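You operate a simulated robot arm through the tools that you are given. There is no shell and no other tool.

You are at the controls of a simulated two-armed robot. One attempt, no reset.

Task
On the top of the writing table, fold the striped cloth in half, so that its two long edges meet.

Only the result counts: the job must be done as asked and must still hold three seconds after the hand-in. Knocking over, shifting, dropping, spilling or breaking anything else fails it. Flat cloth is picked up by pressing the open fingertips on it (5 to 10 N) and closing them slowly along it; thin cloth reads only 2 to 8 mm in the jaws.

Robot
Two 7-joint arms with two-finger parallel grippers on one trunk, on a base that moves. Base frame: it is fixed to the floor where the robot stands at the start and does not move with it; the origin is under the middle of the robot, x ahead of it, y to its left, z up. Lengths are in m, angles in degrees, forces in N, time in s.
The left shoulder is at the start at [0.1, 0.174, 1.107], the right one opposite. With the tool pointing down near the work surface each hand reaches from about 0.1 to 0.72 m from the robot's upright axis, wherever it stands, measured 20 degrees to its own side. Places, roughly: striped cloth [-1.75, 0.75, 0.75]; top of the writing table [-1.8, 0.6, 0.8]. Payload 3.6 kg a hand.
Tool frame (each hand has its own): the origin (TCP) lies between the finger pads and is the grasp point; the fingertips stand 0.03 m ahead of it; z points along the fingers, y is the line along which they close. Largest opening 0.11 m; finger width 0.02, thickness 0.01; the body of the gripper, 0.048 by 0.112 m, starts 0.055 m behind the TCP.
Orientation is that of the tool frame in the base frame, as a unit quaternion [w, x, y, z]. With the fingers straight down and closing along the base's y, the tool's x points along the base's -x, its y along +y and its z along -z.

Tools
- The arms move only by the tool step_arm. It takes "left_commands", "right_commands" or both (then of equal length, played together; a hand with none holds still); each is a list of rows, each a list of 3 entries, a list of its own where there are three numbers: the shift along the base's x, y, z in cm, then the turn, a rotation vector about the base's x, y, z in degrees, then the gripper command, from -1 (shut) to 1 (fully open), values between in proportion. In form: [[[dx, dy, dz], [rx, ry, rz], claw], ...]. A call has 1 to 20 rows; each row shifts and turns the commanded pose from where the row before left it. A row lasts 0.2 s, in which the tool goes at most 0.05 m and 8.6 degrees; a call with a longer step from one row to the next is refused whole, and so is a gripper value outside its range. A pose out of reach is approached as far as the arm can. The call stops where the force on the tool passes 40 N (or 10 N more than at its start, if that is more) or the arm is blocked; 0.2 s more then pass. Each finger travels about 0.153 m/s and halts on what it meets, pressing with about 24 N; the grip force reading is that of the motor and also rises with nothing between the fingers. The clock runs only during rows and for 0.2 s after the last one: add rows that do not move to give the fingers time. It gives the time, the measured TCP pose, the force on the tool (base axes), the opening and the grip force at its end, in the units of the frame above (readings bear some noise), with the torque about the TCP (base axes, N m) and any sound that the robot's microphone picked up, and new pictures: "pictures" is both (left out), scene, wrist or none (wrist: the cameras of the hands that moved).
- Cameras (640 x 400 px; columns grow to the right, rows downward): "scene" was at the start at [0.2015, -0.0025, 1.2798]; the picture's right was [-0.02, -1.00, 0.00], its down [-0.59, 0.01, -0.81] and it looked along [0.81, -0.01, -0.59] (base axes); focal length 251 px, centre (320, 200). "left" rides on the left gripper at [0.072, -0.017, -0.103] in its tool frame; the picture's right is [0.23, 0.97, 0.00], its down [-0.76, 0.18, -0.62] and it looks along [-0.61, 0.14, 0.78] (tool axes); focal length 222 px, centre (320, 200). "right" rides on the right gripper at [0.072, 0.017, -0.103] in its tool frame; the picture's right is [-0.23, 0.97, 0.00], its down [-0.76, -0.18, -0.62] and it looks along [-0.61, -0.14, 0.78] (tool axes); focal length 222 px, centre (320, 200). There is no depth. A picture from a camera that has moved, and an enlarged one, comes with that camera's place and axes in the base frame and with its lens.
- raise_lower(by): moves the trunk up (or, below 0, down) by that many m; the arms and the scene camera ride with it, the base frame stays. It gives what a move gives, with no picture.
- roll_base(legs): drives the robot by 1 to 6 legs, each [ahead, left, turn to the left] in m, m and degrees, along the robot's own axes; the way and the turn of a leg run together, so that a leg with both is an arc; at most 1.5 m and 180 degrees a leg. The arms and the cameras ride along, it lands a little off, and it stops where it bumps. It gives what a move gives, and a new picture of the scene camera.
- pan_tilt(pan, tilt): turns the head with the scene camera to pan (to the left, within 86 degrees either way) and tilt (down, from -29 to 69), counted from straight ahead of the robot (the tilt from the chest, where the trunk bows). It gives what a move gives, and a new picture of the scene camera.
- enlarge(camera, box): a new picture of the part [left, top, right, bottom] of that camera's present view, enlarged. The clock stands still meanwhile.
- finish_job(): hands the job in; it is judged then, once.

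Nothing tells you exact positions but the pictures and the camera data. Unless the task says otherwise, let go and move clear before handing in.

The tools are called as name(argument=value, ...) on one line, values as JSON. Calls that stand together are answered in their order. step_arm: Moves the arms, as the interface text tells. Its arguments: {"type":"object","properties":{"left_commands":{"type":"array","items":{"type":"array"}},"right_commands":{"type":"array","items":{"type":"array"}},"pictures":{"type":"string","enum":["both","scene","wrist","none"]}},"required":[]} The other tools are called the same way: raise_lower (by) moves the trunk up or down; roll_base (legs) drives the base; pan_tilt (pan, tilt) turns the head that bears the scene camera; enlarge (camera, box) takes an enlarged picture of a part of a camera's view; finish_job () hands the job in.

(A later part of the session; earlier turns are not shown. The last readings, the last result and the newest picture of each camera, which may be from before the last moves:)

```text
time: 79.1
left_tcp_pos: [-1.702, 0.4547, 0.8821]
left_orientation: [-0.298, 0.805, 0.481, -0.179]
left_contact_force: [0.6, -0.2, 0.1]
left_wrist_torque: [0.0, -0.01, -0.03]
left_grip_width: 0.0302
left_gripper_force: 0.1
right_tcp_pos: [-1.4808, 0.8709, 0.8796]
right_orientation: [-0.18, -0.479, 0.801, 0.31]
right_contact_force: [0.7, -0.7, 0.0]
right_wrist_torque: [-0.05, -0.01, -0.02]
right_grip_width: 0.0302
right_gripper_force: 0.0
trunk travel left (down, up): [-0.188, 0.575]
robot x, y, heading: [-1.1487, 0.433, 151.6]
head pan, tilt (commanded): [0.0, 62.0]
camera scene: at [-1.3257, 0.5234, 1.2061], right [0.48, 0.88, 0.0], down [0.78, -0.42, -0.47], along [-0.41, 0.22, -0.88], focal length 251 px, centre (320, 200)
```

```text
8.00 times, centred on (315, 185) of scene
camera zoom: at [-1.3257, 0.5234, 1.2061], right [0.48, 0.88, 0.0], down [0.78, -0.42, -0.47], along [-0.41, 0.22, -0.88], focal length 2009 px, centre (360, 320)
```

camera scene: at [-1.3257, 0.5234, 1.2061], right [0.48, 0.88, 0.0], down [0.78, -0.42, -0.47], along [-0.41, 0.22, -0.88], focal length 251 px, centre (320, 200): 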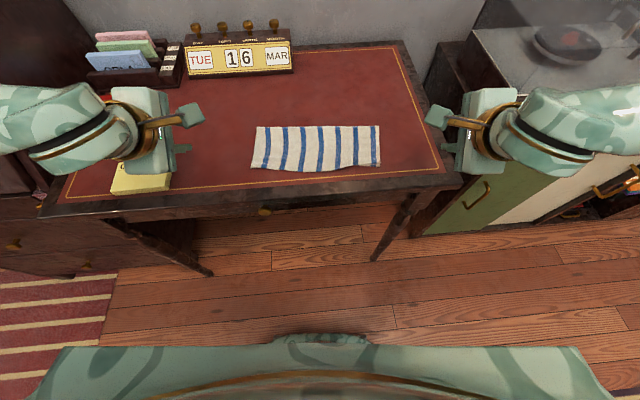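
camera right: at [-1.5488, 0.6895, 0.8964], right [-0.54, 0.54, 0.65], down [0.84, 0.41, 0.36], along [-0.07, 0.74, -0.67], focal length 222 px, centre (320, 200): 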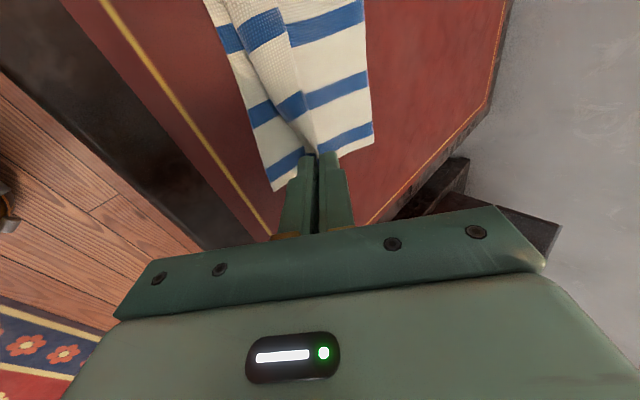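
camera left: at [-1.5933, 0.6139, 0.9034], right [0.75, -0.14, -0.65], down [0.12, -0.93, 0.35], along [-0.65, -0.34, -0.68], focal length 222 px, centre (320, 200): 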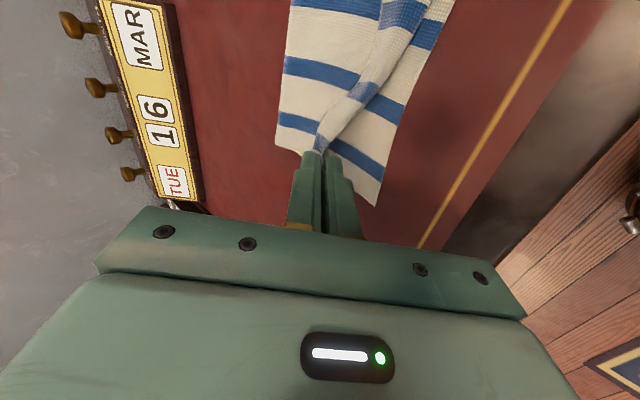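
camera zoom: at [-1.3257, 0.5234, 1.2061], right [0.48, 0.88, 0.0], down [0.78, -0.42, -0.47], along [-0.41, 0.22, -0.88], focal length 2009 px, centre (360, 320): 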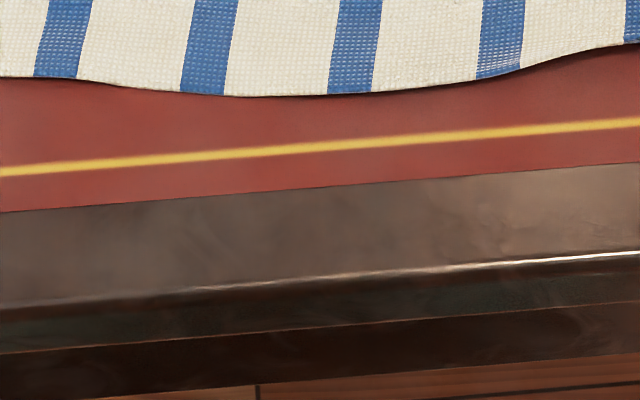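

The corners of both long edges meet within about 1 cm, but the middle of the top edge overshoots by roughly 2 cm because the cloth is slightly bowed. I'll bring the right hand over the middle of the flap, fingers spread along it, to ease the middle back a little.

step_arm(right_commands=[[[-1.0, -1.27, 0.4], [1.0625, -3.712, 7.108], -0.3], [[-1.68, -1.27, 0.4], [1.0625, -3.712, 7.108], -0.2], [[-1.68, -1.27, 0.4], [1.0625, -3.712, 7.108], -0.1], [[-1.68, -1.27, 0.4], [1.0625, -3.712, 7.108], 0], [[-1.68, -1.27, 0.4], [1.0625, -3.712, 7.108], 0.1], [[-1.68, -1.27, 0], [1.0625, -3.712, 7.108], 0.2], [[-1.68, -1.27, 0], [1.0625, -3.712, 7.108], 0.27], [[-1.68, -1.27, 0], [1.0625, -3.712, 7.108], 0.27], [[-1.68, -1.27, 0], [1.0625, -3.712, 7.108], 0.27], [[-1.68, -1.27, 0], [1.0625, -3.712, 7.108], 0.27], [[-1.68, -1.27, 0], [1.0625, -3.712, 7.108], 0.27], [[-1.68, -1.27, 0], [1.0625, -3.712, 7.108], 0.27], [[-0.68, 0, 0], [0, 0, 0], 0.27], [[0, 0, 0], [0, 0, 0], 0.27]], pictures="both")

```text
time: 82.1
left_tcp_pos: [-1.7018, 0.4531, 0.8811]
left_orientation: [-0.297, 0.805, 0.481, -0.179]
left_contact_force: [-0.5, -0.4, -0.3]
left_wrist_torque: [-0.01, -0.04, -0.03]
left_grip_width: 0.0302
left_gripper_force: 0.1
right_tcp_pos: [-1.6833, 0.7163, 0.8973]
right_orientation: [0.001, 0.97, -0.244, 0.001]
right_contact_force: [0.8, -0.2, -0.6]
right_wrist_torque: [-0.01, 0.0, 0.01]
right_grip_width: 0.0699
right_gripper_force: 0.0
trunk travel left (down, up): [-0.188, 0.575]
robot x, y, heading: [-1.1476, 0.4316, 151.7]
head pan, tilt (commanded): [0.0, 62.0]
camera scene: at [-1.3259, 0.5232, 1.206], right [0.48, 0.88, 0.0], down [0.78, -0.42, -0.47], along [-0.41, 0.22, -0.88], focal length 251 px, centre (320, 200)
camera right: at [-1.6289, 0.6653, 1.0007], right [-0.66, -0.75, 0.0], down [-0.59, 0.52, 0.62], along [-0.47, 0.41, -0.78], focal length 222 px, centre (320, 200)
```

scene: 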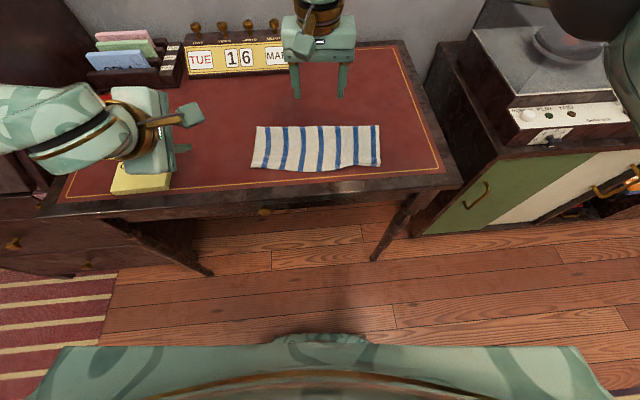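
right: 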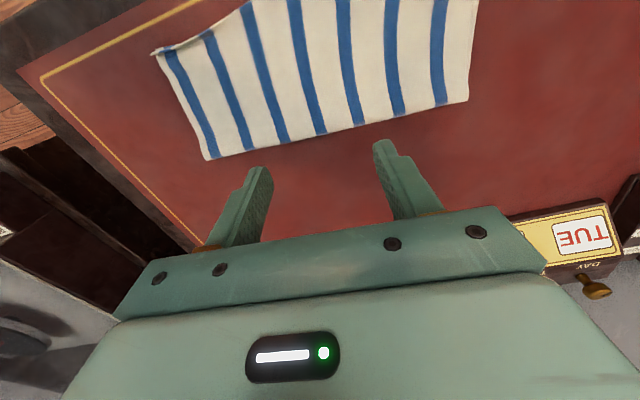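

The right hand is centred over the flap near the fold. I lower it to just above the cloth.

step_arm(right_commands=[[[0, 0, -1.8], [0, 0, 0], 0.27], [[0, 0, -1.8], [0, 0, 0], 0.27], [[0, 0, -1.8], [0, 0, 0], 0.27], [[0, 0, -1.8], [0, 0, 0], 0.27], [[0, 0, -1.3], [0, 0, 0], 0.27], [[0, 0, -0.7], [0, 0, 0], 0.27], [[0, 0, 0], [0, 0, 0], 0.27]], pictures="none")

step_arm(right_commands=[[[0, 0, -0.2], [0, 0, 0], 0.27], [[0, 0, -0.2], [0, 0, 0], 0.27], [[0, 0, 0], [0, 0, 0], 0.27]], pictures="wrist")

```text
time: 83.7
left_tcp_pos: [-1.7014, 0.4541, 0.8824]
left_orientation: [-0.299, 0.805, 0.481, -0.179]
left_contact_force: [0.0, 0.0, -1.3]
left_wrist_torque: [0.02, -0.01, 0.01]
left_grip_width: 0.0301
left_gripper_force: 0.1
right_tcp_pos: [-1.6834, 0.7155, 0.8076]
right_orientation: [0.001, 0.97, -0.245, 0.0]
right_contact_force: [0.3, -0.3, 0.4]
right_wrist_torque: [-0.01, -0.02, 0.0]
right_grip_width: 0.0699
right_gripper_force: 0.1
trunk travel left (down, up): [-0.188, 0.575]
robot x, y, heading: [-1.151, 0.4331, 151.6]
head pan, tilt (commanded): [0.0, 62.0]
```

```text
time: 84.5
left_tcp_pos: [-1.7021, 0.4539, 0.8815]
left_orientation: [-0.298, 0.805, 0.481, -0.179]
left_contact_force: [-0.3, 0.1, 0.4]
left_wrist_torque: [0.01, 0.01, 0.04]
left_grip_width: 0.0302
left_gripper_force: 0.1
right_tcp_pos: [-1.6836, 0.7171, 0.8024]
right_orientation: [0.0, 0.97, -0.245, 0.0]
right_contact_force: [-0.4, 0.1, -0.1]
right_wrist_torque: [0.01, -0.02, -0.02]
right_grip_width: 0.07
right_gripper_force: 0.0
trunk travel left (down, up): [-0.188, 0.575]
robot x, y, heading: [-1.1523, 0.4272, 151.4]
head pan, tilt (commanded): [0.0, 62.0]
camera right: at [-1.6287, 0.6654, 0.9037], right [-0.66, -0.75, 0.0], down [-0.59, 0.52, 0.62], along [-0.47, 0.41, -0.78], focal length 222 px, centre (320, 200)
```

right: 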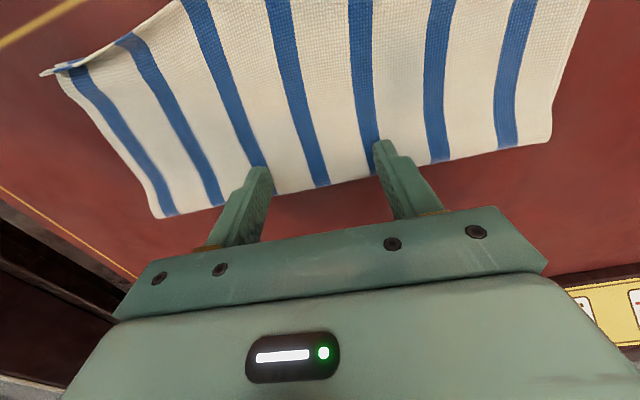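

step_arm(right_commands=[[[0, 0, -0.2], [0, 0, 0], 0.27], [[0, 0, -0.1], [0, 0, 0], 0.27], [[0, 0, 0], [0, 0, 0], 0.27]], pictures="none")

step_arm(right_commands=[[[0, 0, -0.1], [0, 0, 0], 0.27], [[0, 0, -0.1], [0, 0, 0], 0.27], [[0, 0, 0], [0, 0, 0], 0.27]], pictures="none")

```text
time: 85.3
left_tcp_pos: [-1.7019, 0.4548, 0.8815]
left_orientation: [-0.298, 0.805, 0.481, -0.18]
left_contact_force: [-0.1, 0.1, 0.2]
left_wrist_torque: [0.01, -0.05, 0.03]
left_grip_width: 0.0304
left_gripper_force: 0.0
right_tcp_pos: [-1.684, 0.7167, 0.7984]
right_orientation: [0.001, 0.969, -0.245, 0.0]
right_contact_force: [0.6, 0.1, 0.4]
right_wrist_torque: [0.0, 0.01, -0.01]
right_grip_width: 0.0697
right_gripper_force: 0.0
trunk travel left (down, up): [-0.188, 0.575]
robot x, y, heading: [-1.1506, 0.4299, 151.5]
head pan, tilt (commanded): [0.0, 62.0]
```

```text
time: 86.1
left_tcp_pos: [-1.7024, 0.4542, 0.8818]
left_orientation: [-0.297, 0.805, 0.481, -0.179]
left_contact_force: [-0.2, 0.5, 0.1]
left_wrist_torque: [0.0, -0.01, 0.02]
left_grip_width: 0.0305
left_gripper_force: 0.0
right_tcp_pos: [-1.6833, 0.7167, 0.7961]
right_orientation: [0.001, 0.969, -0.246, -0.001]
right_contact_force: [0.0, -0.5, 0.4]
right_wrist_torque: [0.0, -0.01, -0.01]
right_grip_width: 0.0696
right_gripper_force: 0.1
trunk travel left (down, up): [-0.188, 0.575]
robot x, y, heading: [-1.1503, 0.4311, 151.4]
head pan, tilt (commanded): [0.0, 62.0]
```

step_arm(right_commands=[[[0, 0, -0.1], [0, 0, 0], 0.27], [[0, 0, 0], [0, 0, 0], 0.27]], pictures="none")

step_arm(right_commands=[[[0, 0, -0.1], [0, 0, 0], 0.27], [[0, 0, 0], [0, 0, 0], 0.27]], pictures="none")

```text
time: 86.7
left_tcp_pos: [-1.702, 0.4528, 0.8822]
left_orientation: [-0.299, 0.804, 0.481, -0.18]
left_contact_force: [-0.1, 1.3, -0.3]
left_wrist_torque: [0.01, 0.0, 0.01]
left_grip_width: 0.0302
left_gripper_force: 0.0
right_tcp_pos: [-1.6838, 0.7163, 0.7954]
right_orientation: [0.001, 0.969, -0.245, 0.0]
right_contact_force: [0.2, 0.6, 0.1]
right_wrist_torque: [0.05, -0.02, -0.02]
right_grip_width: 0.0695
right_gripper_force: 0.0
trunk travel left (down, up): [-0.188, 0.575]
robot x, y, heading: [-1.1499, 0.4312, 151.6]
head pan, tilt (commanded): [0.0, 62.0]
```

```text
time: 87.3
left_tcp_pos: [-1.7023, 0.4539, 0.8832]
left_orientation: [-0.298, 0.805, 0.481, -0.179]
left_contact_force: [0.1, -0.1, 0.5]
left_wrist_torque: [-0.01, 0.03, -0.02]
left_grip_width: 0.0301
left_gripper_force: 0.1
right_tcp_pos: [-1.6841, 0.717, 0.7943]
right_orientation: [0.001, 0.969, -0.246, 0.0]
right_contact_force: [0.5, -1.1, 0.2]
right_wrist_torque: [-0.02, -0.01, 0.01]
right_grip_width: 0.0699
right_gripper_force: 0.1
trunk travel left (down, up): [-0.188, 0.575]
robot x, y, heading: [-1.1552, 0.4293, 151.7]
head pan, tilt (commanded): [0.0, 62.0]
```

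step_arm(right_commands=[[[0, 0, -0.1], [0, 0, 0], 0.27], [[0, 0, 0], [0, 0, 0], 0.27]], pictures="none")

enlarge(camera="right", box=[180, 80, 460, 255])

```text
time: 87.9
left_tcp_pos: [-1.7015, 0.4544, 0.8821]
left_orientation: [-0.298, 0.804, 0.481, -0.179]
left_contact_force: [0.3, -0.2, 0.0]
left_wrist_torque: [-0.01, -0.02, -0.02]
left_grip_width: 0.03
left_gripper_force: 0.1
right_tcp_pos: [-1.6825, 0.7177, 0.7927]
right_orientation: [0.001, 0.969, -0.246, -0.001]
right_contact_force: [0.3, -0.2, 0.0]
right_wrist_torque: [0.04, 0.03, -0.02]
right_grip_width: 0.0699
right_gripper_force: 0.0
trunk travel left (down, up): [-0.188, 0.575]
robot x, y, heading: [-1.1499, 0.4302, 151.6]
head pan, tilt (commanded): [0.0, 62.0]
```

```text
2.29 times, centred on (320, 168) of right
camera zoom: at [-1.6289, 0.6664, 0.8957], right [-0.66, -0.75, 0.0], down [-0.59, 0.52, 0.62], along [-0.47, 0.41, -0.78], focal length 508 px, centre (320, 274)
```

zoom: 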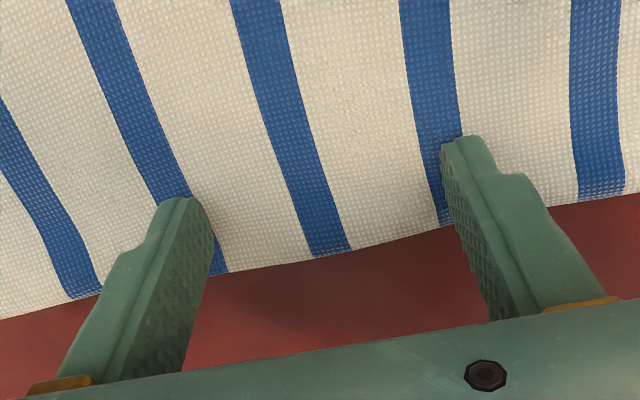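

step_arm(right_commands=[[[0, 0, -0.05], [0, 0, 0], 0.27], [[0, 0, 0], [0, 0, 0], 0.27]], pictures="none")

step_arm(right_commands=[[[0, 0, -0.05], [0, 0, 0], 0.27], [[0, 0, 0], [0, 0, 0], 0.27]], pictures="none")

```text
time: 88.5
left_tcp_pos: [-1.7023, 0.4547, 0.882]
left_orientation: [-0.298, 0.804, 0.482, -0.179]
left_contact_force: [0.1, 0.2, 0.3]
left_wrist_torque: [0.01, -0.01, 0.01]
left_grip_width: 0.0304
left_gripper_force: 0.0
right_tcp_pos: [-1.6843, 0.7167, 0.7935]
right_orientation: [0.001, 0.969, -0.245, 0.0]
right_contact_force: [0.3, 0.1, 0.4]
right_wrist_torque: [0.0, 0.0, 0.03]
right_grip_width: 0.0699
right_gripper_force: 0.0
trunk travel left (down, up): [-0.188, 0.575]
robot x, y, heading: [-1.1534, 0.4292, 151.3]
head pan, tilt (commanded): [0.0, 62.0]
```

```text
time: 89.1
left_tcp_pos: [-1.7027, 0.4548, 0.8824]
left_orientation: [-0.298, 0.805, 0.481, -0.18]
left_contact_force: [0.0, 0.0, 0.0]
left_wrist_torque: [0.0, 0.03, -0.01]
left_grip_width: 0.0302
left_gripper_force: 0.2
right_tcp_pos: [-1.6825, 0.7164, 0.7935]
right_orientation: [0.001, 0.969, -0.245, 0.0]
right_contact_force: [-0.7, -0.6, -0.5]
right_wrist_torque: [-0.06, -0.03, -0.03]
right_grip_width: 0.07
right_gripper_force: 0.1
trunk travel left (down, up): [-0.188, 0.575]
robot x, y, heading: [-1.1528, 0.4315, 151.5]
head pan, tilt (commanded): [0.0, 62.0]
```

step_arm(right_commands=[[[0, 0, -0.07], [0, 0, 0], 0.27], [[0, 0, 0], [0, 0, 0], 0.27]], pictures="none")

step_arm(right_commands=[[[0, 0, -0.05], [0, 0, 0], 0.27], [[0, 0, 0], [0, 0, 0], 0.27]], pictures="none")

```text
time: 89.7
left_tcp_pos: [-1.7029, 0.4544, 0.8818]
left_orientation: [-0.298, 0.805, 0.481, -0.179]
left_contact_force: [-0.2, 0.5, 0.1]
left_wrist_torque: [0.01, 0.01, -0.03]
left_grip_width: 0.0305
left_gripper_force: 0.0
right_tcp_pos: [-1.6839, 0.7158, 0.7929]
right_orientation: [0.001, 0.969, -0.245, 0.0]
right_contact_force: [0.9, -0.6, 1.2]
right_wrist_torque: [0.0, -0.03, -0.01]
right_grip_width: 0.0701
right_gripper_force: 0.1
trunk travel left (down, up): [-0.188, 0.575]
robot x, y, heading: [-1.1542, 0.431, 151.5]
head pan, tilt (commanded): [0.0, 62.0]
```

```text
time: 90.3
left_tcp_pos: [-1.7006, 0.4535, 0.881]
left_orientation: [-0.299, 0.804, 0.481, -0.18]
left_contact_force: [-0.2, -0.1, -0.1]
left_wrist_torque: [-0.03, 0.02, 0.04]
left_grip_width: 0.0306
left_gripper_force: 0.1
right_tcp_pos: [-1.6835, 0.7171, 0.7924]
right_orientation: [0.0, 0.969, -0.245, 0.0]
right_contact_force: [0.2, -1.6, 6.9]
right_wrist_torque: [0.07, -0.02, -0.01]
right_grip_width: 0.0697
right_gripper_force: 0.0
trunk travel left (down, up): [-0.188, 0.575]
robot x, y, heading: [-1.154, 0.4279, 151.1]
head pan, tilt (commanded): [0.0, 62.0]
```

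Contact is about 7 N now. I ease off slightly and drag the flap's middle 8 mm away from me, then check.

step_arm(right_commands=[[[0, 0, 0.03], [0, 0, 0], 0.27], [[-0.176, 0.095, 0], [0, 0, 0], 0.27], [[-0.176, 0.095, 0], [0, 0, 0], 0.27], [[-0.176, 0.095, 0], [0, 0, 0], 0.27], [[-0.176, 0.095, 0], [0, 0, 0], 0.27], [[0, 0, 0], [0, 0, 0], 0.27]], pictures="wrist")

enlarge(camera="scene", box=[230, 110, 410, 222])

```text
time: 91.7
left_tcp_pos: [-1.701, 0.4531, 0.8823]
left_orientation: [-0.298, 0.804, 0.482, -0.18]
left_contact_force: [0.2, 0.5, -0.5]
left_wrist_torque: [0.04, -0.02, 0.0]
left_grip_width: 0.0304
left_gripper_force: 0.2
right_tcp_pos: [-1.69, 0.7192, 0.7915]
right_orientation: [0.001, 0.97, -0.245, 0.0]
right_contact_force: [2.9, -1.2, 10.6]
right_wrist_torque: [0.09, -0.19, -0.05]
right_grip_width: 0.0699
right_gripper_force: 0.2
trunk travel left (down, up): [-0.188, 0.575]
robot x, y, heading: [-1.1513, 0.4315, 151.5]
head pan, tilt (commanded): [0.0, 62.0]
camera right: at [-1.6354, 0.6686, 0.8942], right [-0.66, -0.75, 0.0], down [-0.58, 0.52, 0.62], along [-0.47, 0.41, -0.78], focal length 222 px, centre (320, 200)
```

right: 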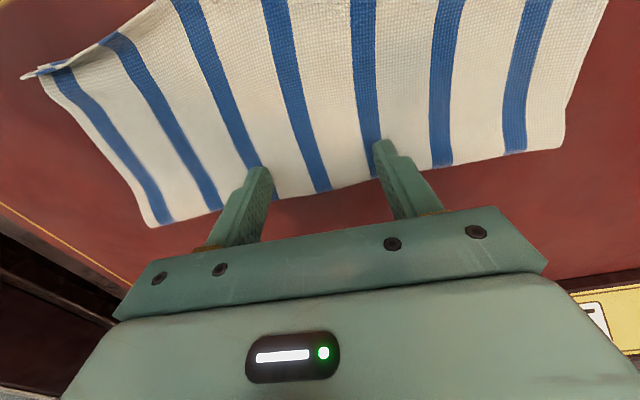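

```text
3.56 times, centred on (320, 166) of scene
camera zoom: at [-1.3248, 0.5227, 1.2063], right [0.48, 0.88, 0.0], down [0.78, -0.42, -0.47], along [-0.41, 0.22, -0.88], focal length 893 px, centre (320, 321)
```

zoom: 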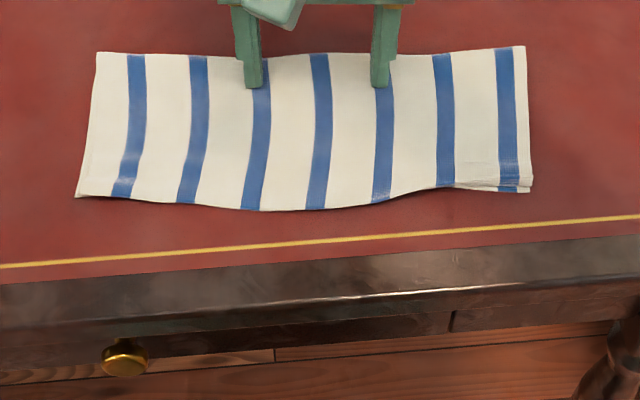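

The whole folded stack slid together by about 7 mm, so dragging shifts both layers without changing their match. I lift the right hand clear and measure the fold again.

step_arm(right_commands=[[[0, 0, 0.5], [0, 0, 0], 0.27], [[0, 0, 1.5], [0, 0, 0], 0.27], [[0, 0, 2.0], [0, 0, 0], 0.27], [[0, 0, 2.0], [0, 0, 0], 0.27], [[0, 0, 2.0], [0, 0, 0], 0.27], [[1.0, 1.8, 2.0], [0, 0, 0], 0.27], [[1.9, 3.4, 1.0], [0, 0, 0], 0.27], [[1.9, 3.4, 0], [0, 0, 0], 0.27], [[1.9, 3.4, 0], [0, 0, 0], 0.27], [[1.9, 3.4, 0], [0, 0, 0], 0.27], [[1.9, 3.4, 0], [0, 0, 0], 0.27]], pictures="none")

enlarge(camera="scene", box=[240, 115, 400, 215])

enlarge(camera="scene", box=[340, 150, 388, 180])

enlarge(camera="scene", box=[246, 150, 294, 180])

```text
time: 94.1
left_tcp_pos: [-1.7005, 0.4541, 0.882]
left_orientation: [-0.297, 0.805, 0.481, -0.18]
left_contact_force: [0.8, 0.4, -0.1]
left_wrist_torque: [-0.01, 0.04, 0.01]
left_grip_width: 0.0303
left_gripper_force: 0.0
right_tcp_pos: [-1.5854, 0.9087, 0.902]
right_orientation: [0.001, 0.969, -0.245, 0.0]
right_contact_force: [-0.3, -0.4, -0.4]
right_wrist_torque: [-0.01, 0.02, 0.02]
right_grip_width: 0.0701
right_gripper_force: 0.0
trunk travel left (down, up): [-0.188, 0.575]
robot x, y, heading: [-1.1516, 0.4271, 151.3]
head pan, tilt (commanded): [0.0, 62.0]
```

```text
4.00 times, centred on (320, 165) of scene
camera zoom: at [-1.3254, 0.524, 1.206], right [0.48, 0.88, 0.0], down [0.78, -0.42, -0.47], along [-0.41, 0.22, -0.88], focal length 1004 px, centre (320, 340)
```

zoom: 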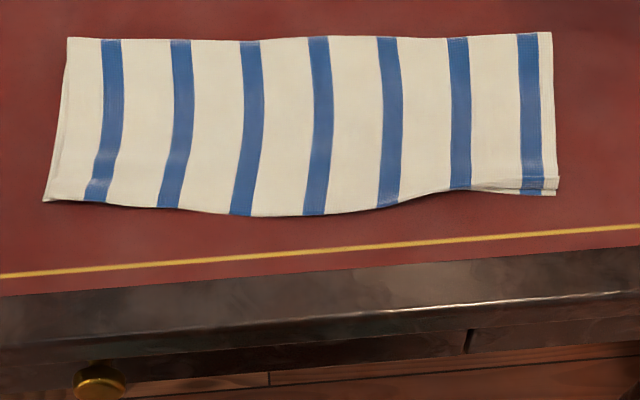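

```text
13.33 times, centred on (364, 165) of scene
camera zoom: at [-1.3254, 0.524, 1.206], right [0.48, 0.88, 0.0], down [0.78, -0.42, -0.47], along [-0.41, 0.22, -0.88], focal length 3348 px, centre (-267, 667)
```

zoom: 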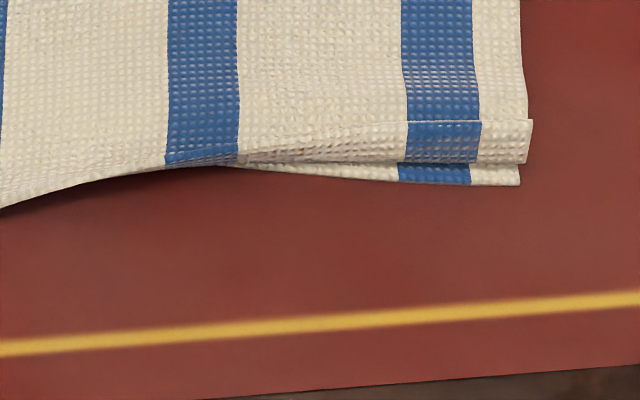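

```text
13.33 times, centred on (270, 165) of scene
camera zoom: at [-1.3254, 0.524, 1.206], right [0.48, 0.88, 0.0], down [0.78, -0.42, -0.47], along [-0.41, 0.22, -0.88], focal length 3348 px, centre (987, 667)
```

zoom: 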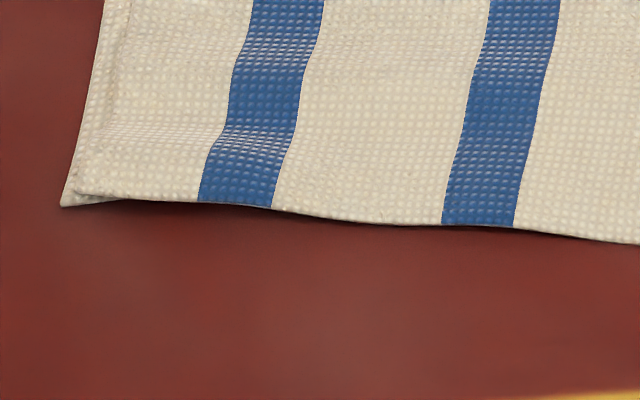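

The corners meet within a few millimetres (right corner has a 9 mm hem), but the middle of the top edge overshoots the bottom edge by about 2 cm. That overhang is a single layer, so I can pinch it in the middle with the right hand and ease it back. I move there with the jaws at 2 cm, closing along the edge.

step_arm(right_commands=[[[-0.3, -3.0, 0], [0, 0, 0], 0.1], [[-0.3, -3.0, 0], [0, 0, 0], -0.1], [[-0.3, -3.0, 0], [0, 0, 0], -0.3], [[-0.3, -3.0, 0], [0, 0, 0], -0.5], [[-0.3, -3.0, 0], [0, 0, 0], -0.636], [[-0.3, -3.0, 0], [0, 0, 0], -0.636], [[-0.3, -3.0, 0], [0, 0, 0], -0.636], [[-0.25, -3.12, 0], [0, 0, 0], -0.636], [[0, 0, -2.0], [0, 0, 0], -0.636], [[0, 0, -2.0], [0, 0, 0], -0.636], [[0, 0, -2.0], [0, 0, 0], -0.636], [[0, 0, -2.0], [0, 0, 0], -0.636], [[0, 0, 0], [0, 0, 0], -0.636]], pictures="both")

enlarge(camera="right", box=[180, 60, 460, 235])

```text
time: 96.9
left_tcp_pos: [-1.7027, 0.4539, 0.8821]
left_orientation: [-0.298, 0.805, 0.481, -0.18]
left_contact_force: [0.1, -0.5, 0.0]
left_wrist_torque: [0.02, 0.0, 0.0]
left_grip_width: 0.0303
left_gripper_force: 0.0
right_tcp_pos: [-1.6114, 0.6674, 0.8209]
right_orientation: [0.001, 0.969, -0.245, 0.0]
right_contact_force: [-0.5, 0.1, -0.4]
right_wrist_torque: [-0.01, 0.01, 0.0]
right_grip_width: 0.0202
right_gripper_force: 0.0
trunk travel left (down, up): [-0.188, 0.575]
robot x, y, heading: [-1.152, 0.436, 151.3]
head pan, tilt (commanded): [0.0, 62.0]
camera scene: at [-1.3258, 0.5233, 1.206], right [0.48, 0.88, 0.0], down [0.78, -0.42, -0.47], along [-0.41, 0.22, -0.88], focal length 251 px, centre (320, 200)
camera right: at [-1.556, 0.6167, 0.9235], right [-0.66, -0.75, 0.0], down [-0.59, 0.52, 0.62], along [-0.47, 0.41, -0.78], focal length 222 px, centre (320, 200)
```

scene: 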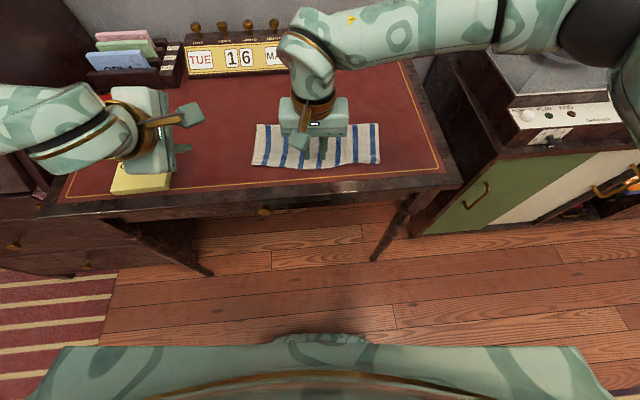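
right: 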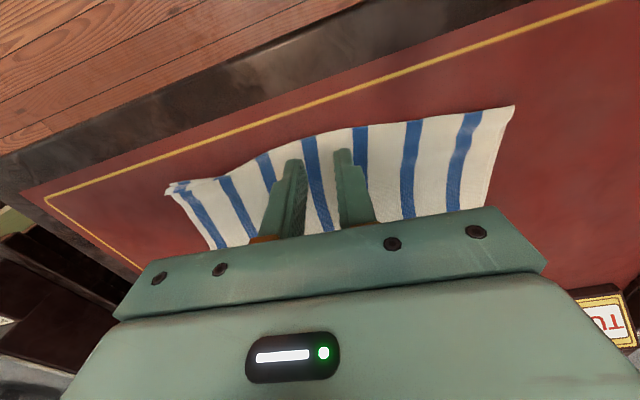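

```text
2.29 times, centred on (320, 148) of right
camera zoom: at [-1.556, 0.6167, 0.9235], right [-0.66, -0.75, 0.0], down [-0.59, 0.52, 0.62], along [-0.47, 0.41, -0.78], focal length 508 px, centre (320, 320)
```

zoom: 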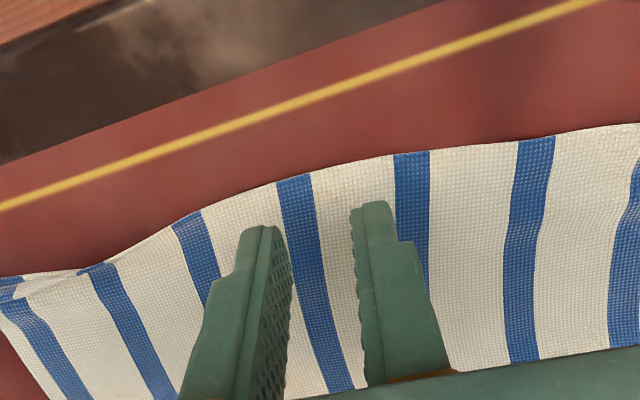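

The fingertips are right over the overhanging strip. I lower to contact in small steps.

step_arm(right_commands=[[[0, 0, -0.8], [0, 0, 0], -0.636], [[0, 0, -0.8], [0, 0, 0], -0.636], [[0, 0, -0.7], [0, 0, 0], -0.636], [[0, 0, -0.3], [0, 0, 0], -0.636], [[0, 0, 0], [0, 0, 0], -0.636]], pictures="none")

step_arm(right_commands=[[[0, 0, -0.1], [0, 0, 0], -0.636], [[0, 0, -0.1], [0, 0, 0], -0.636], [[0, 0, 0], [0, 0, 0], -0.636]], pictures="none")

enlarge(camera="right", box=[220, 90, 420, 215])

```text
time: 98.1
left_tcp_pos: [-1.7012, 0.4543, 0.8816]
left_orientation: [-0.299, 0.804, 0.482, -0.179]
left_contact_force: [-0.1, 0.3, -0.3]
left_wrist_torque: [0.01, 0.0, -0.01]
left_grip_width: 0.0303
left_gripper_force: 0.0
right_tcp_pos: [-1.61, 0.6689, 0.7936]
right_orientation: [0.001, 0.969, -0.246, -0.001]
right_contact_force: [0.9, 0.2, -0.2]
right_wrist_torque: [-0.01, 0.02, 0.02]
right_grip_width: 0.0199
right_gripper_force: 0.0
trunk travel left (down, up): [-0.188, 0.575]
robot x, y, heading: [-1.1502, 0.4287, 151.5]
head pan, tilt (commanded): [0.0, 62.0]
```

```text
time: 98.9
left_tcp_pos: [-1.703, 0.4539, 0.8824]
left_orientation: [-0.298, 0.805, 0.481, -0.179]
left_contact_force: [-0.1, 0.4, -0.2]
left_wrist_torque: [0.01, -0.02, -0.02]
left_grip_width: 0.0305
left_gripper_force: 0.0
right_tcp_pos: [-1.6098, 0.6674, 0.793]
right_orientation: [0.0, 0.97, -0.244, 0.0]
right_contact_force: [0.1, 0.8, -0.2]
right_wrist_torque: [0.0, 0.0, -0.01]
right_grip_width: 0.02
right_gripper_force: 0.1
trunk travel left (down, up): [-0.188, 0.575]
robot x, y, heading: [-1.1567, 0.4308, 151.4]
head pan, tilt (commanded): [0.0, 62.0]
```

```text
3.20 times, centred on (320, 152) of right
camera zoom: at [-1.5545, 0.6174, 0.8952], right [-0.66, -0.75, 0.0], down [-0.59, 0.52, 0.62], along [-0.47, 0.41, -0.78], focal length 711 px, centre (320, 352)
```

zoom: 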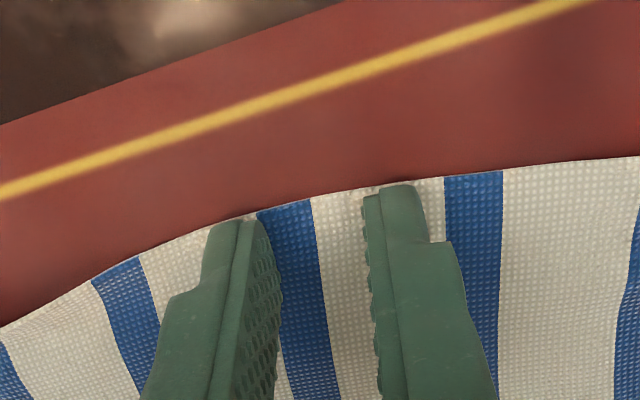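

step_arm(right_commands=[[[0, 0, -0.1], [0, 0, 0], -0.636], [[0, 0, 0], [0, 0, 0], -0.636]], pictures="none")

step_arm(right_commands=[[[0, 0, -0.05], [0, 0, 0], -0.636], [[0, 0, 0], [0, 0, 0], -0.636]], pictures="none")

```text
time: 99.5
left_tcp_pos: [-1.7013, 0.4539, 0.8817]
left_orientation: [-0.298, 0.805, 0.481, -0.18]
left_contact_force: [-0.4, 0.7, 0.1]
left_wrist_torque: [-0.01, 0.0, -0.02]
left_grip_width: 0.0302
left_gripper_force: 0.1
right_tcp_pos: [-1.6093, 0.6686, 0.7921]
right_orientation: [0.002, 0.969, -0.245, -0.001]
right_contact_force: [1.1, -0.3, 0.8]
right_wrist_torque: [0.01, 0.0, 0.0]
right_grip_width: 0.0202
right_gripper_force: 0.1
trunk travel left (down, up): [-0.188, 0.575]
robot x, y, heading: [-1.1501, 0.4284, 151.5]
head pan, tilt (commanded): [0.0, 62.0]
```

```text
time: 100.1
left_tcp_pos: [-1.7019, 0.4533, 0.8823]
left_orientation: [-0.298, 0.805, 0.481, -0.179]
left_contact_force: [0.0, -0.8, 1.0]
left_wrist_torque: [-0.01, 0.0, 0.0]
left_grip_width: 0.03
left_gripper_force: 0.0
right_tcp_pos: [-1.6085, 0.6672, 0.7914]
right_orientation: [0.0, 0.97, -0.245, 0.0]
right_contact_force: [-0.5, 0.7, 1.2]
right_wrist_torque: [0.0, 0.0, -0.02]
right_grip_width: 0.0201
right_gripper_force: 0.1
trunk travel left (down, up): [-0.188, 0.575]
robot x, y, heading: [-1.1472, 0.4284, 151.2]
head pan, tilt (commanded): [0.0, 62.0]
```

step_arm(right_commands=[[[0, 0, -0.05], [0, 0, 0], -0.636], [[0, 0, 0], [0, 0, 0], -0.636]], pictures="none")

step_arm(right_commands=[[[0, 0, -0.02], [0, 0, 0], -0.636], [[0, 0, 0], [0, 0, 0], -0.636]], pictures="none")

```text
time: 100.7
left_tcp_pos: [-1.7033, 0.4545, 0.8824]
left_orientation: [-0.299, 0.805, 0.481, -0.18]
left_contact_force: [0.1, 0.5, 0.1]
left_wrist_torque: [0.0, 0.03, 0.01]
left_grip_width: 0.0303
left_gripper_force: 0.2
right_tcp_pos: [-1.6098, 0.6664, 0.7922]
right_orientation: [0.001, 0.969, -0.245, 0.0]
right_contact_force: [1.1, 1.7, 4.8]
right_wrist_torque: [0.02, 0.0, 0.01]
right_grip_width: 0.0202
right_gripper_force: 0.1
trunk travel left (down, up): [-0.188, 0.575]
robot x, y, heading: [-1.1486, 0.4302, 151.3]
head pan, tilt (commanded): [0.0, 62.0]
```

```text
time: 101.3
left_tcp_pos: [-1.7017, 0.4541, 0.8827]
left_orientation: [-0.299, 0.804, 0.481, -0.18]
left_contact_force: [-0.3, -0.3, 0.2]
left_wrist_torque: [0.0, -0.07, 0.03]
left_grip_width: 0.0302
left_gripper_force: 0.2
right_tcp_pos: [-1.609, 0.6669, 0.7911]
right_orientation: [0.0, 0.969, -0.246, 0.0]
right_contact_force: [-1.5, 0.5, 8.8]
right_wrist_torque: [0.04, 0.04, 0.05]
right_grip_width: 0.0199
right_gripper_force: 0.0
trunk travel left (down, up): [-0.188, 0.575]
robot x, y, heading: [-1.154, 0.43, 151.3]
head pan, tilt (commanded): [0.0, 62.0]
```

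The right hand presses at about 7–9 N on the overhang. I close slowly along the edge.

step_arm(right_commands=[[[0, 0, 0], [0, 0, 0], -0.66], [[0, 0, 0], [0, 0, 0], -0.69], [[0, 0, 0], [0, 0, 0], -0.72], [[0, 0, 0], [0, 0, 0], -0.75], [[0, 0, 0], [0, 0, 0], -0.78], [[0, 0, 0], [0, 0, 0], -0.81], [[0, 0, 0], [0, 0, 0], -0.84], [[0, 0, 0], [0, 0, 0], -0.87], [[0, 0, 0], [0, 0, 0], -0.9], [[0, 0, 0], [0, 0, 0], -0.94], [[0, 0, 0], [0, 0, 0], -1], [[0, 0, 0], [0, 0, 0], -1], [[0, 0, 0], [0, 0, 0], -1]], pictures="wrist")

enlarge(camera="right", box=[220, 90, 420, 215])

enlarge(camera="scene", box=[240, 115, 400, 215])

```text
time: 104.1
left_tcp_pos: [-1.7014, 0.4541, 0.882]
left_orientation: [-0.299, 0.804, 0.481, -0.18]
left_contact_force: [0.0, 0.4, -0.3]
left_wrist_torque: [-0.02, 0.0, 0.02]
left_grip_width: 0.0303
left_gripper_force: 0.0
right_tcp_pos: [-1.6085, 0.6662, 0.7912]
right_orientation: [0.001, 0.969, -0.246, 0.0]
right_contact_force: [-0.4, 0.4, 14.3]
right_wrist_torque: [0.04, -0.01, 0.02]
right_grip_width: 0.0021
right_gripper_force: 24.0
trunk travel left (down, up): [-0.188, 0.575]
robot x, y, heading: [-1.1529, 0.4318, 151.3]
head pan, tilt (commanded): [0.0, 62.0]
camera right: at [-1.5536, 0.6165, 0.8938], right [-0.66, -0.75, 0.0], down [-0.58, 0.52, 0.62], along [-0.47, 0.41, -0.78], focal length 222 px, centre (320, 200)
```

right: 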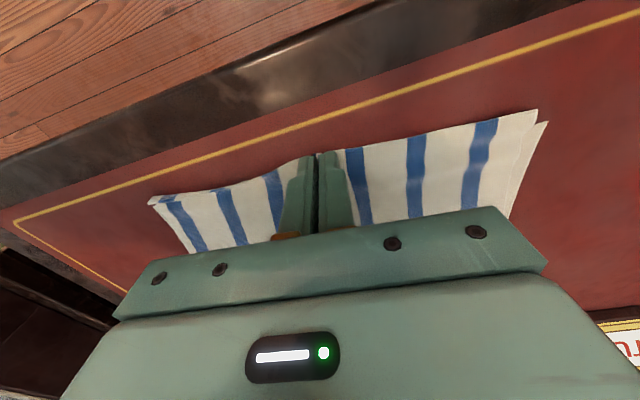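

```text
3.20 times, centred on (320, 152) of right
camera zoom: at [-1.5536, 0.6165, 0.8938], right [-0.66, -0.75, 0.0], down [-0.58, 0.52, 0.62], along [-0.47, 0.41, -0.78], focal length 711 px, centre (320, 352)
```

zoom: 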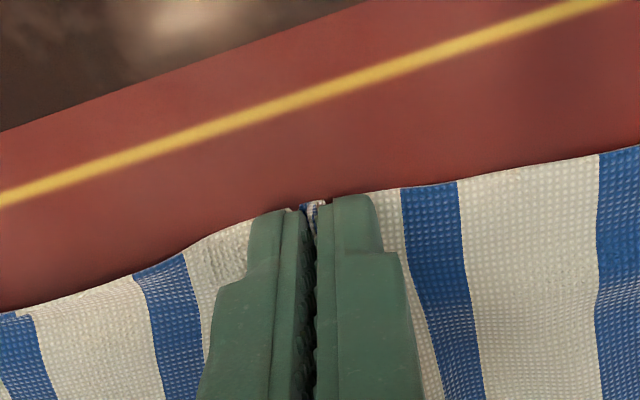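

```text
4.00 times, centred on (320, 165) of scene
camera zoom: at [-1.3249, 0.5228, 1.2062], right [0.48, 0.88, 0.0], down [0.78, -0.42, -0.47], along [-0.41, 0.22, -0.88], focal length 1004 px, centre (320, 340)
```

zoom: 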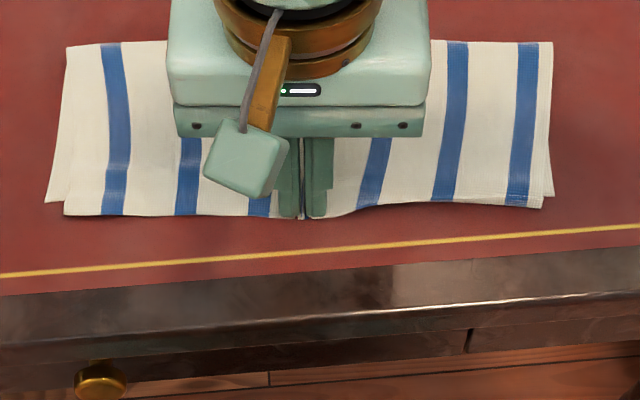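

The mid edge is pinched (2.1 mm), and pulling it in also straightened the corner hems. I lift it slightly and shift it about 1.5 cm away from me.

step_arm(right_commands=[[[0, 0, 0.5], [0, 0, 0], -1], [[0, 0, 0.7], [0, 0, 0], -1], [[-0.264, 0.143, 0.8], [0, 0, 0], -1], [[-0.264, 0.143, 0.5], [0, 0, 0], -1], [[-0.264, 0.143, 0], [0, 0, 0], -1], [[-0.264, 0.143, 0], [0, 0, 0], -1], [[-0.264, 0.143, -0.5], [0, 0, 0], -1], [[0, 0, 0], [0, 0, 0], -1]], pictures="none")

enlarge(camera="scene", box=[240, 115, 400, 215])

enlarge(camera="right", box=[0, 0, 640, 400])

```text
time: 105.9
left_tcp_pos: [-1.702, 0.4544, 0.8817]
left_orientation: [-0.298, 0.804, 0.482, -0.18]
left_contact_force: [0.9, 0.6, 0.3]
left_wrist_torque: [0.02, 0.04, -0.01]
left_grip_width: 0.0305
left_gripper_force: 0.0
right_tcp_pos: [-1.6208, 0.6748, 0.8112]
right_orientation: [0.001, 0.969, -0.245, 0.0]
right_contact_force: [0.1, -0.2, -0.5]
right_wrist_torque: [0.02, 0.0, 0.0]
right_grip_width: 0.0023
right_gripper_force: 24.2
trunk travel left (down, up): [-0.188, 0.575]
robot x, y, heading: [-1.1512, 0.4294, 151.8]
head pan, tilt (commanded): [0.0, 62.0]
```

```text
4.00 times, centred on (320, 165) of scene
camera zoom: at [-1.3258, 0.5233, 1.206], right [0.48, 0.88, 0.0], down [0.78, -0.42, -0.47], along [-0.41, 0.22, -0.88], focal length 1004 px, centre (320, 340)
```

zoom: 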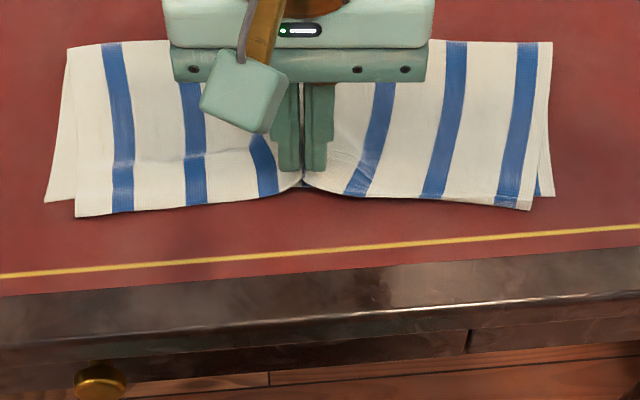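

```text
1.00 times, centred on (320, 200) of right (not enlarged: the box is as wide or as high as the picture)
camera zoom: at [-1.5669, 0.6239, 0.9133], right [-0.66, -0.75, 0.0], down [-0.59, 0.52, 0.62], along [-0.47, 0.41, -0.78], focal length 222 px, centre (320, 200)
```

zoom: 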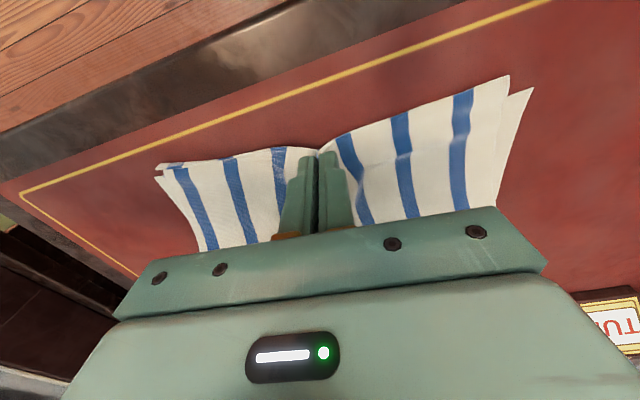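

The overshoot is now uniform: about 1.1 cm at the corners and more in the middle, so the fold line itself should move about 8 mm farther. I set the middle down and release it; next I'll re-grip this overhang with both hands (closing along the edge) and re-lay the flap.

step_arm(right_commands=[[[0.2, -0.11, -0.7], [0, 0, 0], -1], [[0.2, -0.11, -0.6], [0, 0, 0], -1], [[0.2, -0.11, -0.4], [0, 0, 0], -1], [[0, 0, 0], [0, 0, 0], -0.9], [[0, 0, 0], [0, 0, 0], -0.8], [[0, 0, 0], [0, 0, 0], -0.7], [[0, 0, 0], [0, 0, 0], -0.6], [[0, 0, 0], [0, 0, 0], -0.5], [[0, 0, 0.5], [0, 0, 0], -0.4], [[0, 0, 1.0], [0, 0, 0], -0.4], [[0, 0, 2.0], [0, 0, 0], -0.4], [[0, 0, 2.0], [0, 0, 0], -0.4], [[0, 0, 2.0], [0, 0, 0], -0.4], [[0.95, 1.75, 1.0], [0, 0, 0], -0.4], [[1.9, 3.5, 0], [0, 0, 0], -0.4], [[1.9, 3.5, 0], [0, 0, 0], -0.4], [[1.9, 3.5, 0], [0, 0, 0], -0.4]], pictures="none")

enlarge(camera="scene", box=[240, 115, 400, 215])

```text
time: 109.5
left_tcp_pos: [-1.7018, 0.454, 0.8817]
left_orientation: [-0.297, 0.805, 0.481, -0.18]
left_contact_force: [0.3, -0.3, 0.6]
left_wrist_torque: [0.0, -0.01, 0.02]
left_grip_width: 0.0304
left_gripper_force: 0.0
right_tcp_pos: [-1.5485, 0.7919, 0.8792]
right_orientation: [0.001, 0.97, -0.245, 0.0]
right_contact_force: [0.4, -0.4, -0.7]
right_wrist_torque: [-0.04, 0.01, 0.05]
right_grip_width: 0.0329
right_gripper_force: 0.0
trunk travel left (down, up): [-0.188, 0.575]
robot x, y, heading: [-1.149, 0.4305, 151.5]
head pan, tilt (commanded): [0.0, 62.0]
```

```text
4.00 times, centred on (320, 165) of scene
camera zoom: at [-1.3254, 0.5239, 1.206], right [0.48, 0.88, 0.0], down [0.78, -0.42, -0.47], along [-0.41, 0.22, -0.88], focal length 1004 px, centre (320, 340)
```

zoom: 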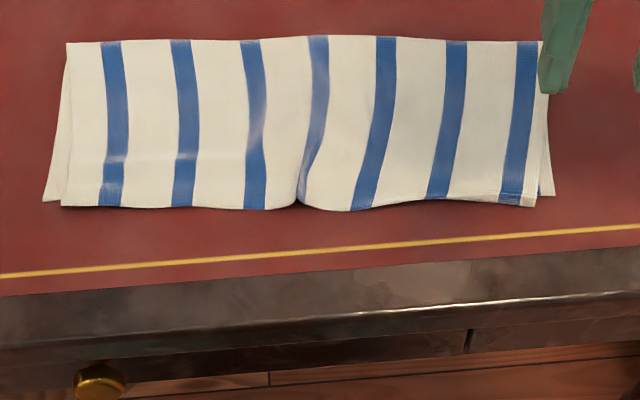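

The top edge is now much straighter, with overshoot of about 0.4–0.9 cm at the corners and about 1.7 cm in the middle. A small pleat remains at the centre and holds the top corners about 1 cm inward. I zoom in on it.

enlarge(camera="scene", box=[284, 120, 364, 170])

enlarge(camera="right", box=[0, 0, 640, 400])

```text
8.00 times, centred on (324, 145) of scene
camera zoom: at [-1.3254, 0.5239, 1.206], right [0.48, 0.88, 0.0], down [0.78, -0.42, -0.47], along [-0.41, 0.22, -0.88], focal length 2009 px, centre (288, 640)
```

zoom: 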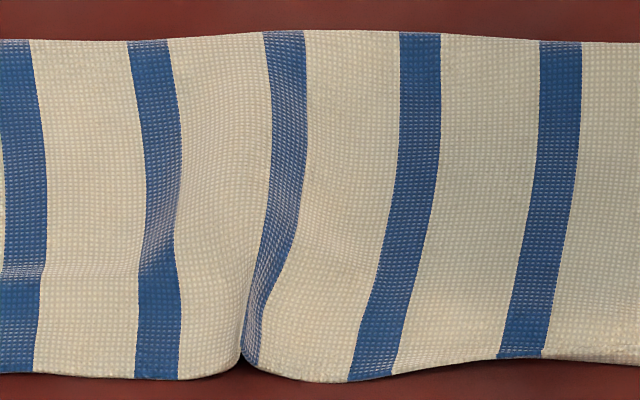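

```text
1.00 times, centred on (320, 200) of right (not enlarged: the box is as wide or as high as the picture)
camera zoom: at [-1.4942, 0.7419, 0.9808], right [-0.66, -0.75, 0.0], down [-0.59, 0.52, 0.62], along [-0.47, 0.41, -0.78], focal length 222 px, centre (320, 200)
```

zoom: 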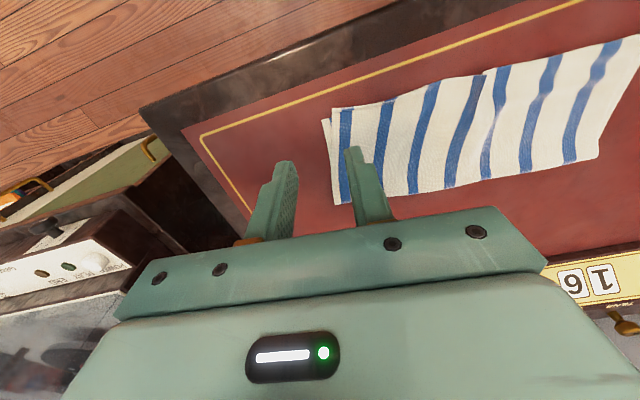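

The pleat can be drawn out by pressing lightly on both ends of the flap and sliding outward, since the flat bottom layer can't stretch. I bring both hands upright over the two ends, fingers spread along the short side.

step_arm(left_commands=[[[0.08, 1.69, -0.4], [-3.83, -7.19, 0], -0.45], [[0.08, 1.69, -0.4], [-3.83, -7.19, 0], -0.45], [[0.08, 1.69, -0.4], [-3.83, -7.19, 0], -0.45], [[0.08, 1.69, -0.4], [-3.83, -7.19, 0], -0.45], [[0.08, 1.69, -0.4], [-3.83, -7.19, 0], -0.45], [[0.08, 1.69, -0.4], [0, 0, 0], -0.45], [[0.08, 1.69, -0.4], [0, 0, 0], -0.45], [[0.08, 1.69, -0.4], [0, 0, 0], -0.45], [[0, 0, 0], [0, 0, 0], -0.45], [[0, 0, 0], [0, 0, 0], -0.45], [[0, 0, 0], [0, 0, 0], -0.45], [[0, 0, 0], [0, 0, 0], -0.45]], right_commands=[[[0, 0, 0], [0, 0, -8.2], -0.45], [[-0.47, -0.123, -0.333], [0, 0, -8.2], -0.45], [[-0.47, -0.123, -0.333], [0, 0, -8.2], -0.45], [[-0.47, -0.123, -0.333], [0, 0, -8.2], -0.45], [[-0.47, -0.123, -0.333], [0, 0, -8.2], -0.45], [[-0.47, -0.123, -0.333], [0, 0, -8.2], -0.45], [[-0.47, -0.123, -0.333], [0, 0, -8.2], -0.45], [[-0.47, -0.123, -0.333], [0, 0, -8.2], -0.45], [[-0.47, -0.123, -0.333], [0, 0, -8.2], -0.45], [[-0.5, -0.126, -0.333], [0, 0, -8.2], -0.45], [[0, 0, 0], [0, 0, -8.0], -0.45], [[0, 0, 0], [0, 0, 0], -0.45]], pictures="both")

```text
time: 112.1
left_tcp_pos: [-1.6961, 0.5906, 0.8496]
left_orientation: [0.001, 0.858, 0.513, -0.001]
left_contact_force: [-0.3, -0.3, -0.5]
left_wrist_torque: [-0.02, -0.01, 0.0]
left_grip_width: 0.0302
left_gripper_force: 0.2
right_tcp_pos: [-1.5924, 0.783, 0.849]
right_orientation: [-0.001, -0.512, 0.859, 0.0]
right_contact_force: [0.1, 0.8, 0.1]
right_wrist_torque: [0.01, 0.01, 0.0]
right_grip_width: 0.0302
right_gripper_force: 0.0
trunk travel left (down, up): [-0.188, 0.575]
robot x, y, heading: [-1.1524, 0.4313, 151.7]
head pan, tilt (commanded): [0.0, 62.0]
camera scene: at [-1.3259, 0.5235, 1.206], right [0.48, 0.88, 0.0], down [0.78, -0.42, -0.47], along [-0.41, 0.22, -0.88], focal length 251 px, centre (320, 200)
camera right: at [-1.6425, 0.7253, 0.9517], right [-0.75, 0.66, 0.0], down [0.52, 0.58, 0.62], along [0.41, 0.47, -0.78], focal length 222 px, centre (320, 200)
camera left: at [-1.6757, 0.6615, 0.9519], right [0.97, -0.26, 0.0], down [-0.2, -0.76, 0.62], along [-0.16, -0.6, -0.78], focal length 222 px, centre (320, 200)
```

scene: 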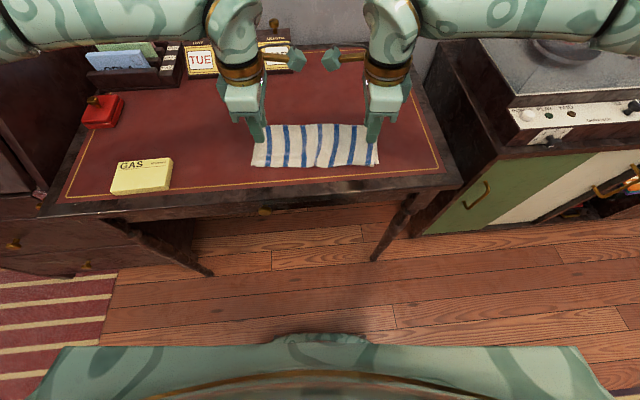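
right: 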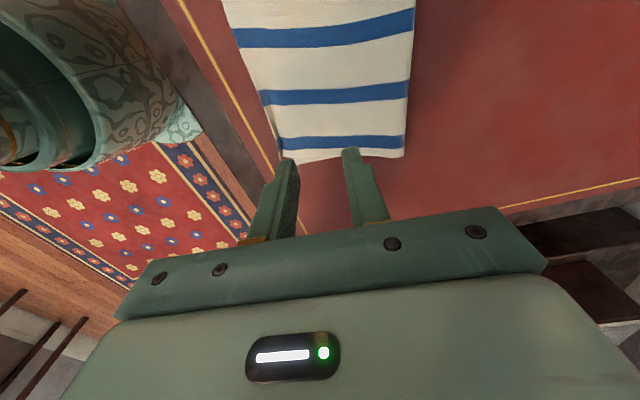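
left: 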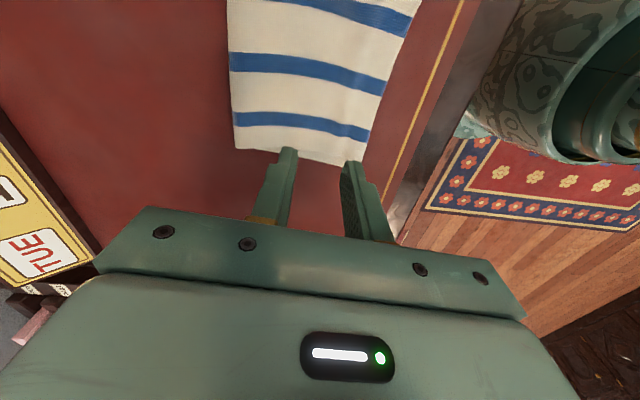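

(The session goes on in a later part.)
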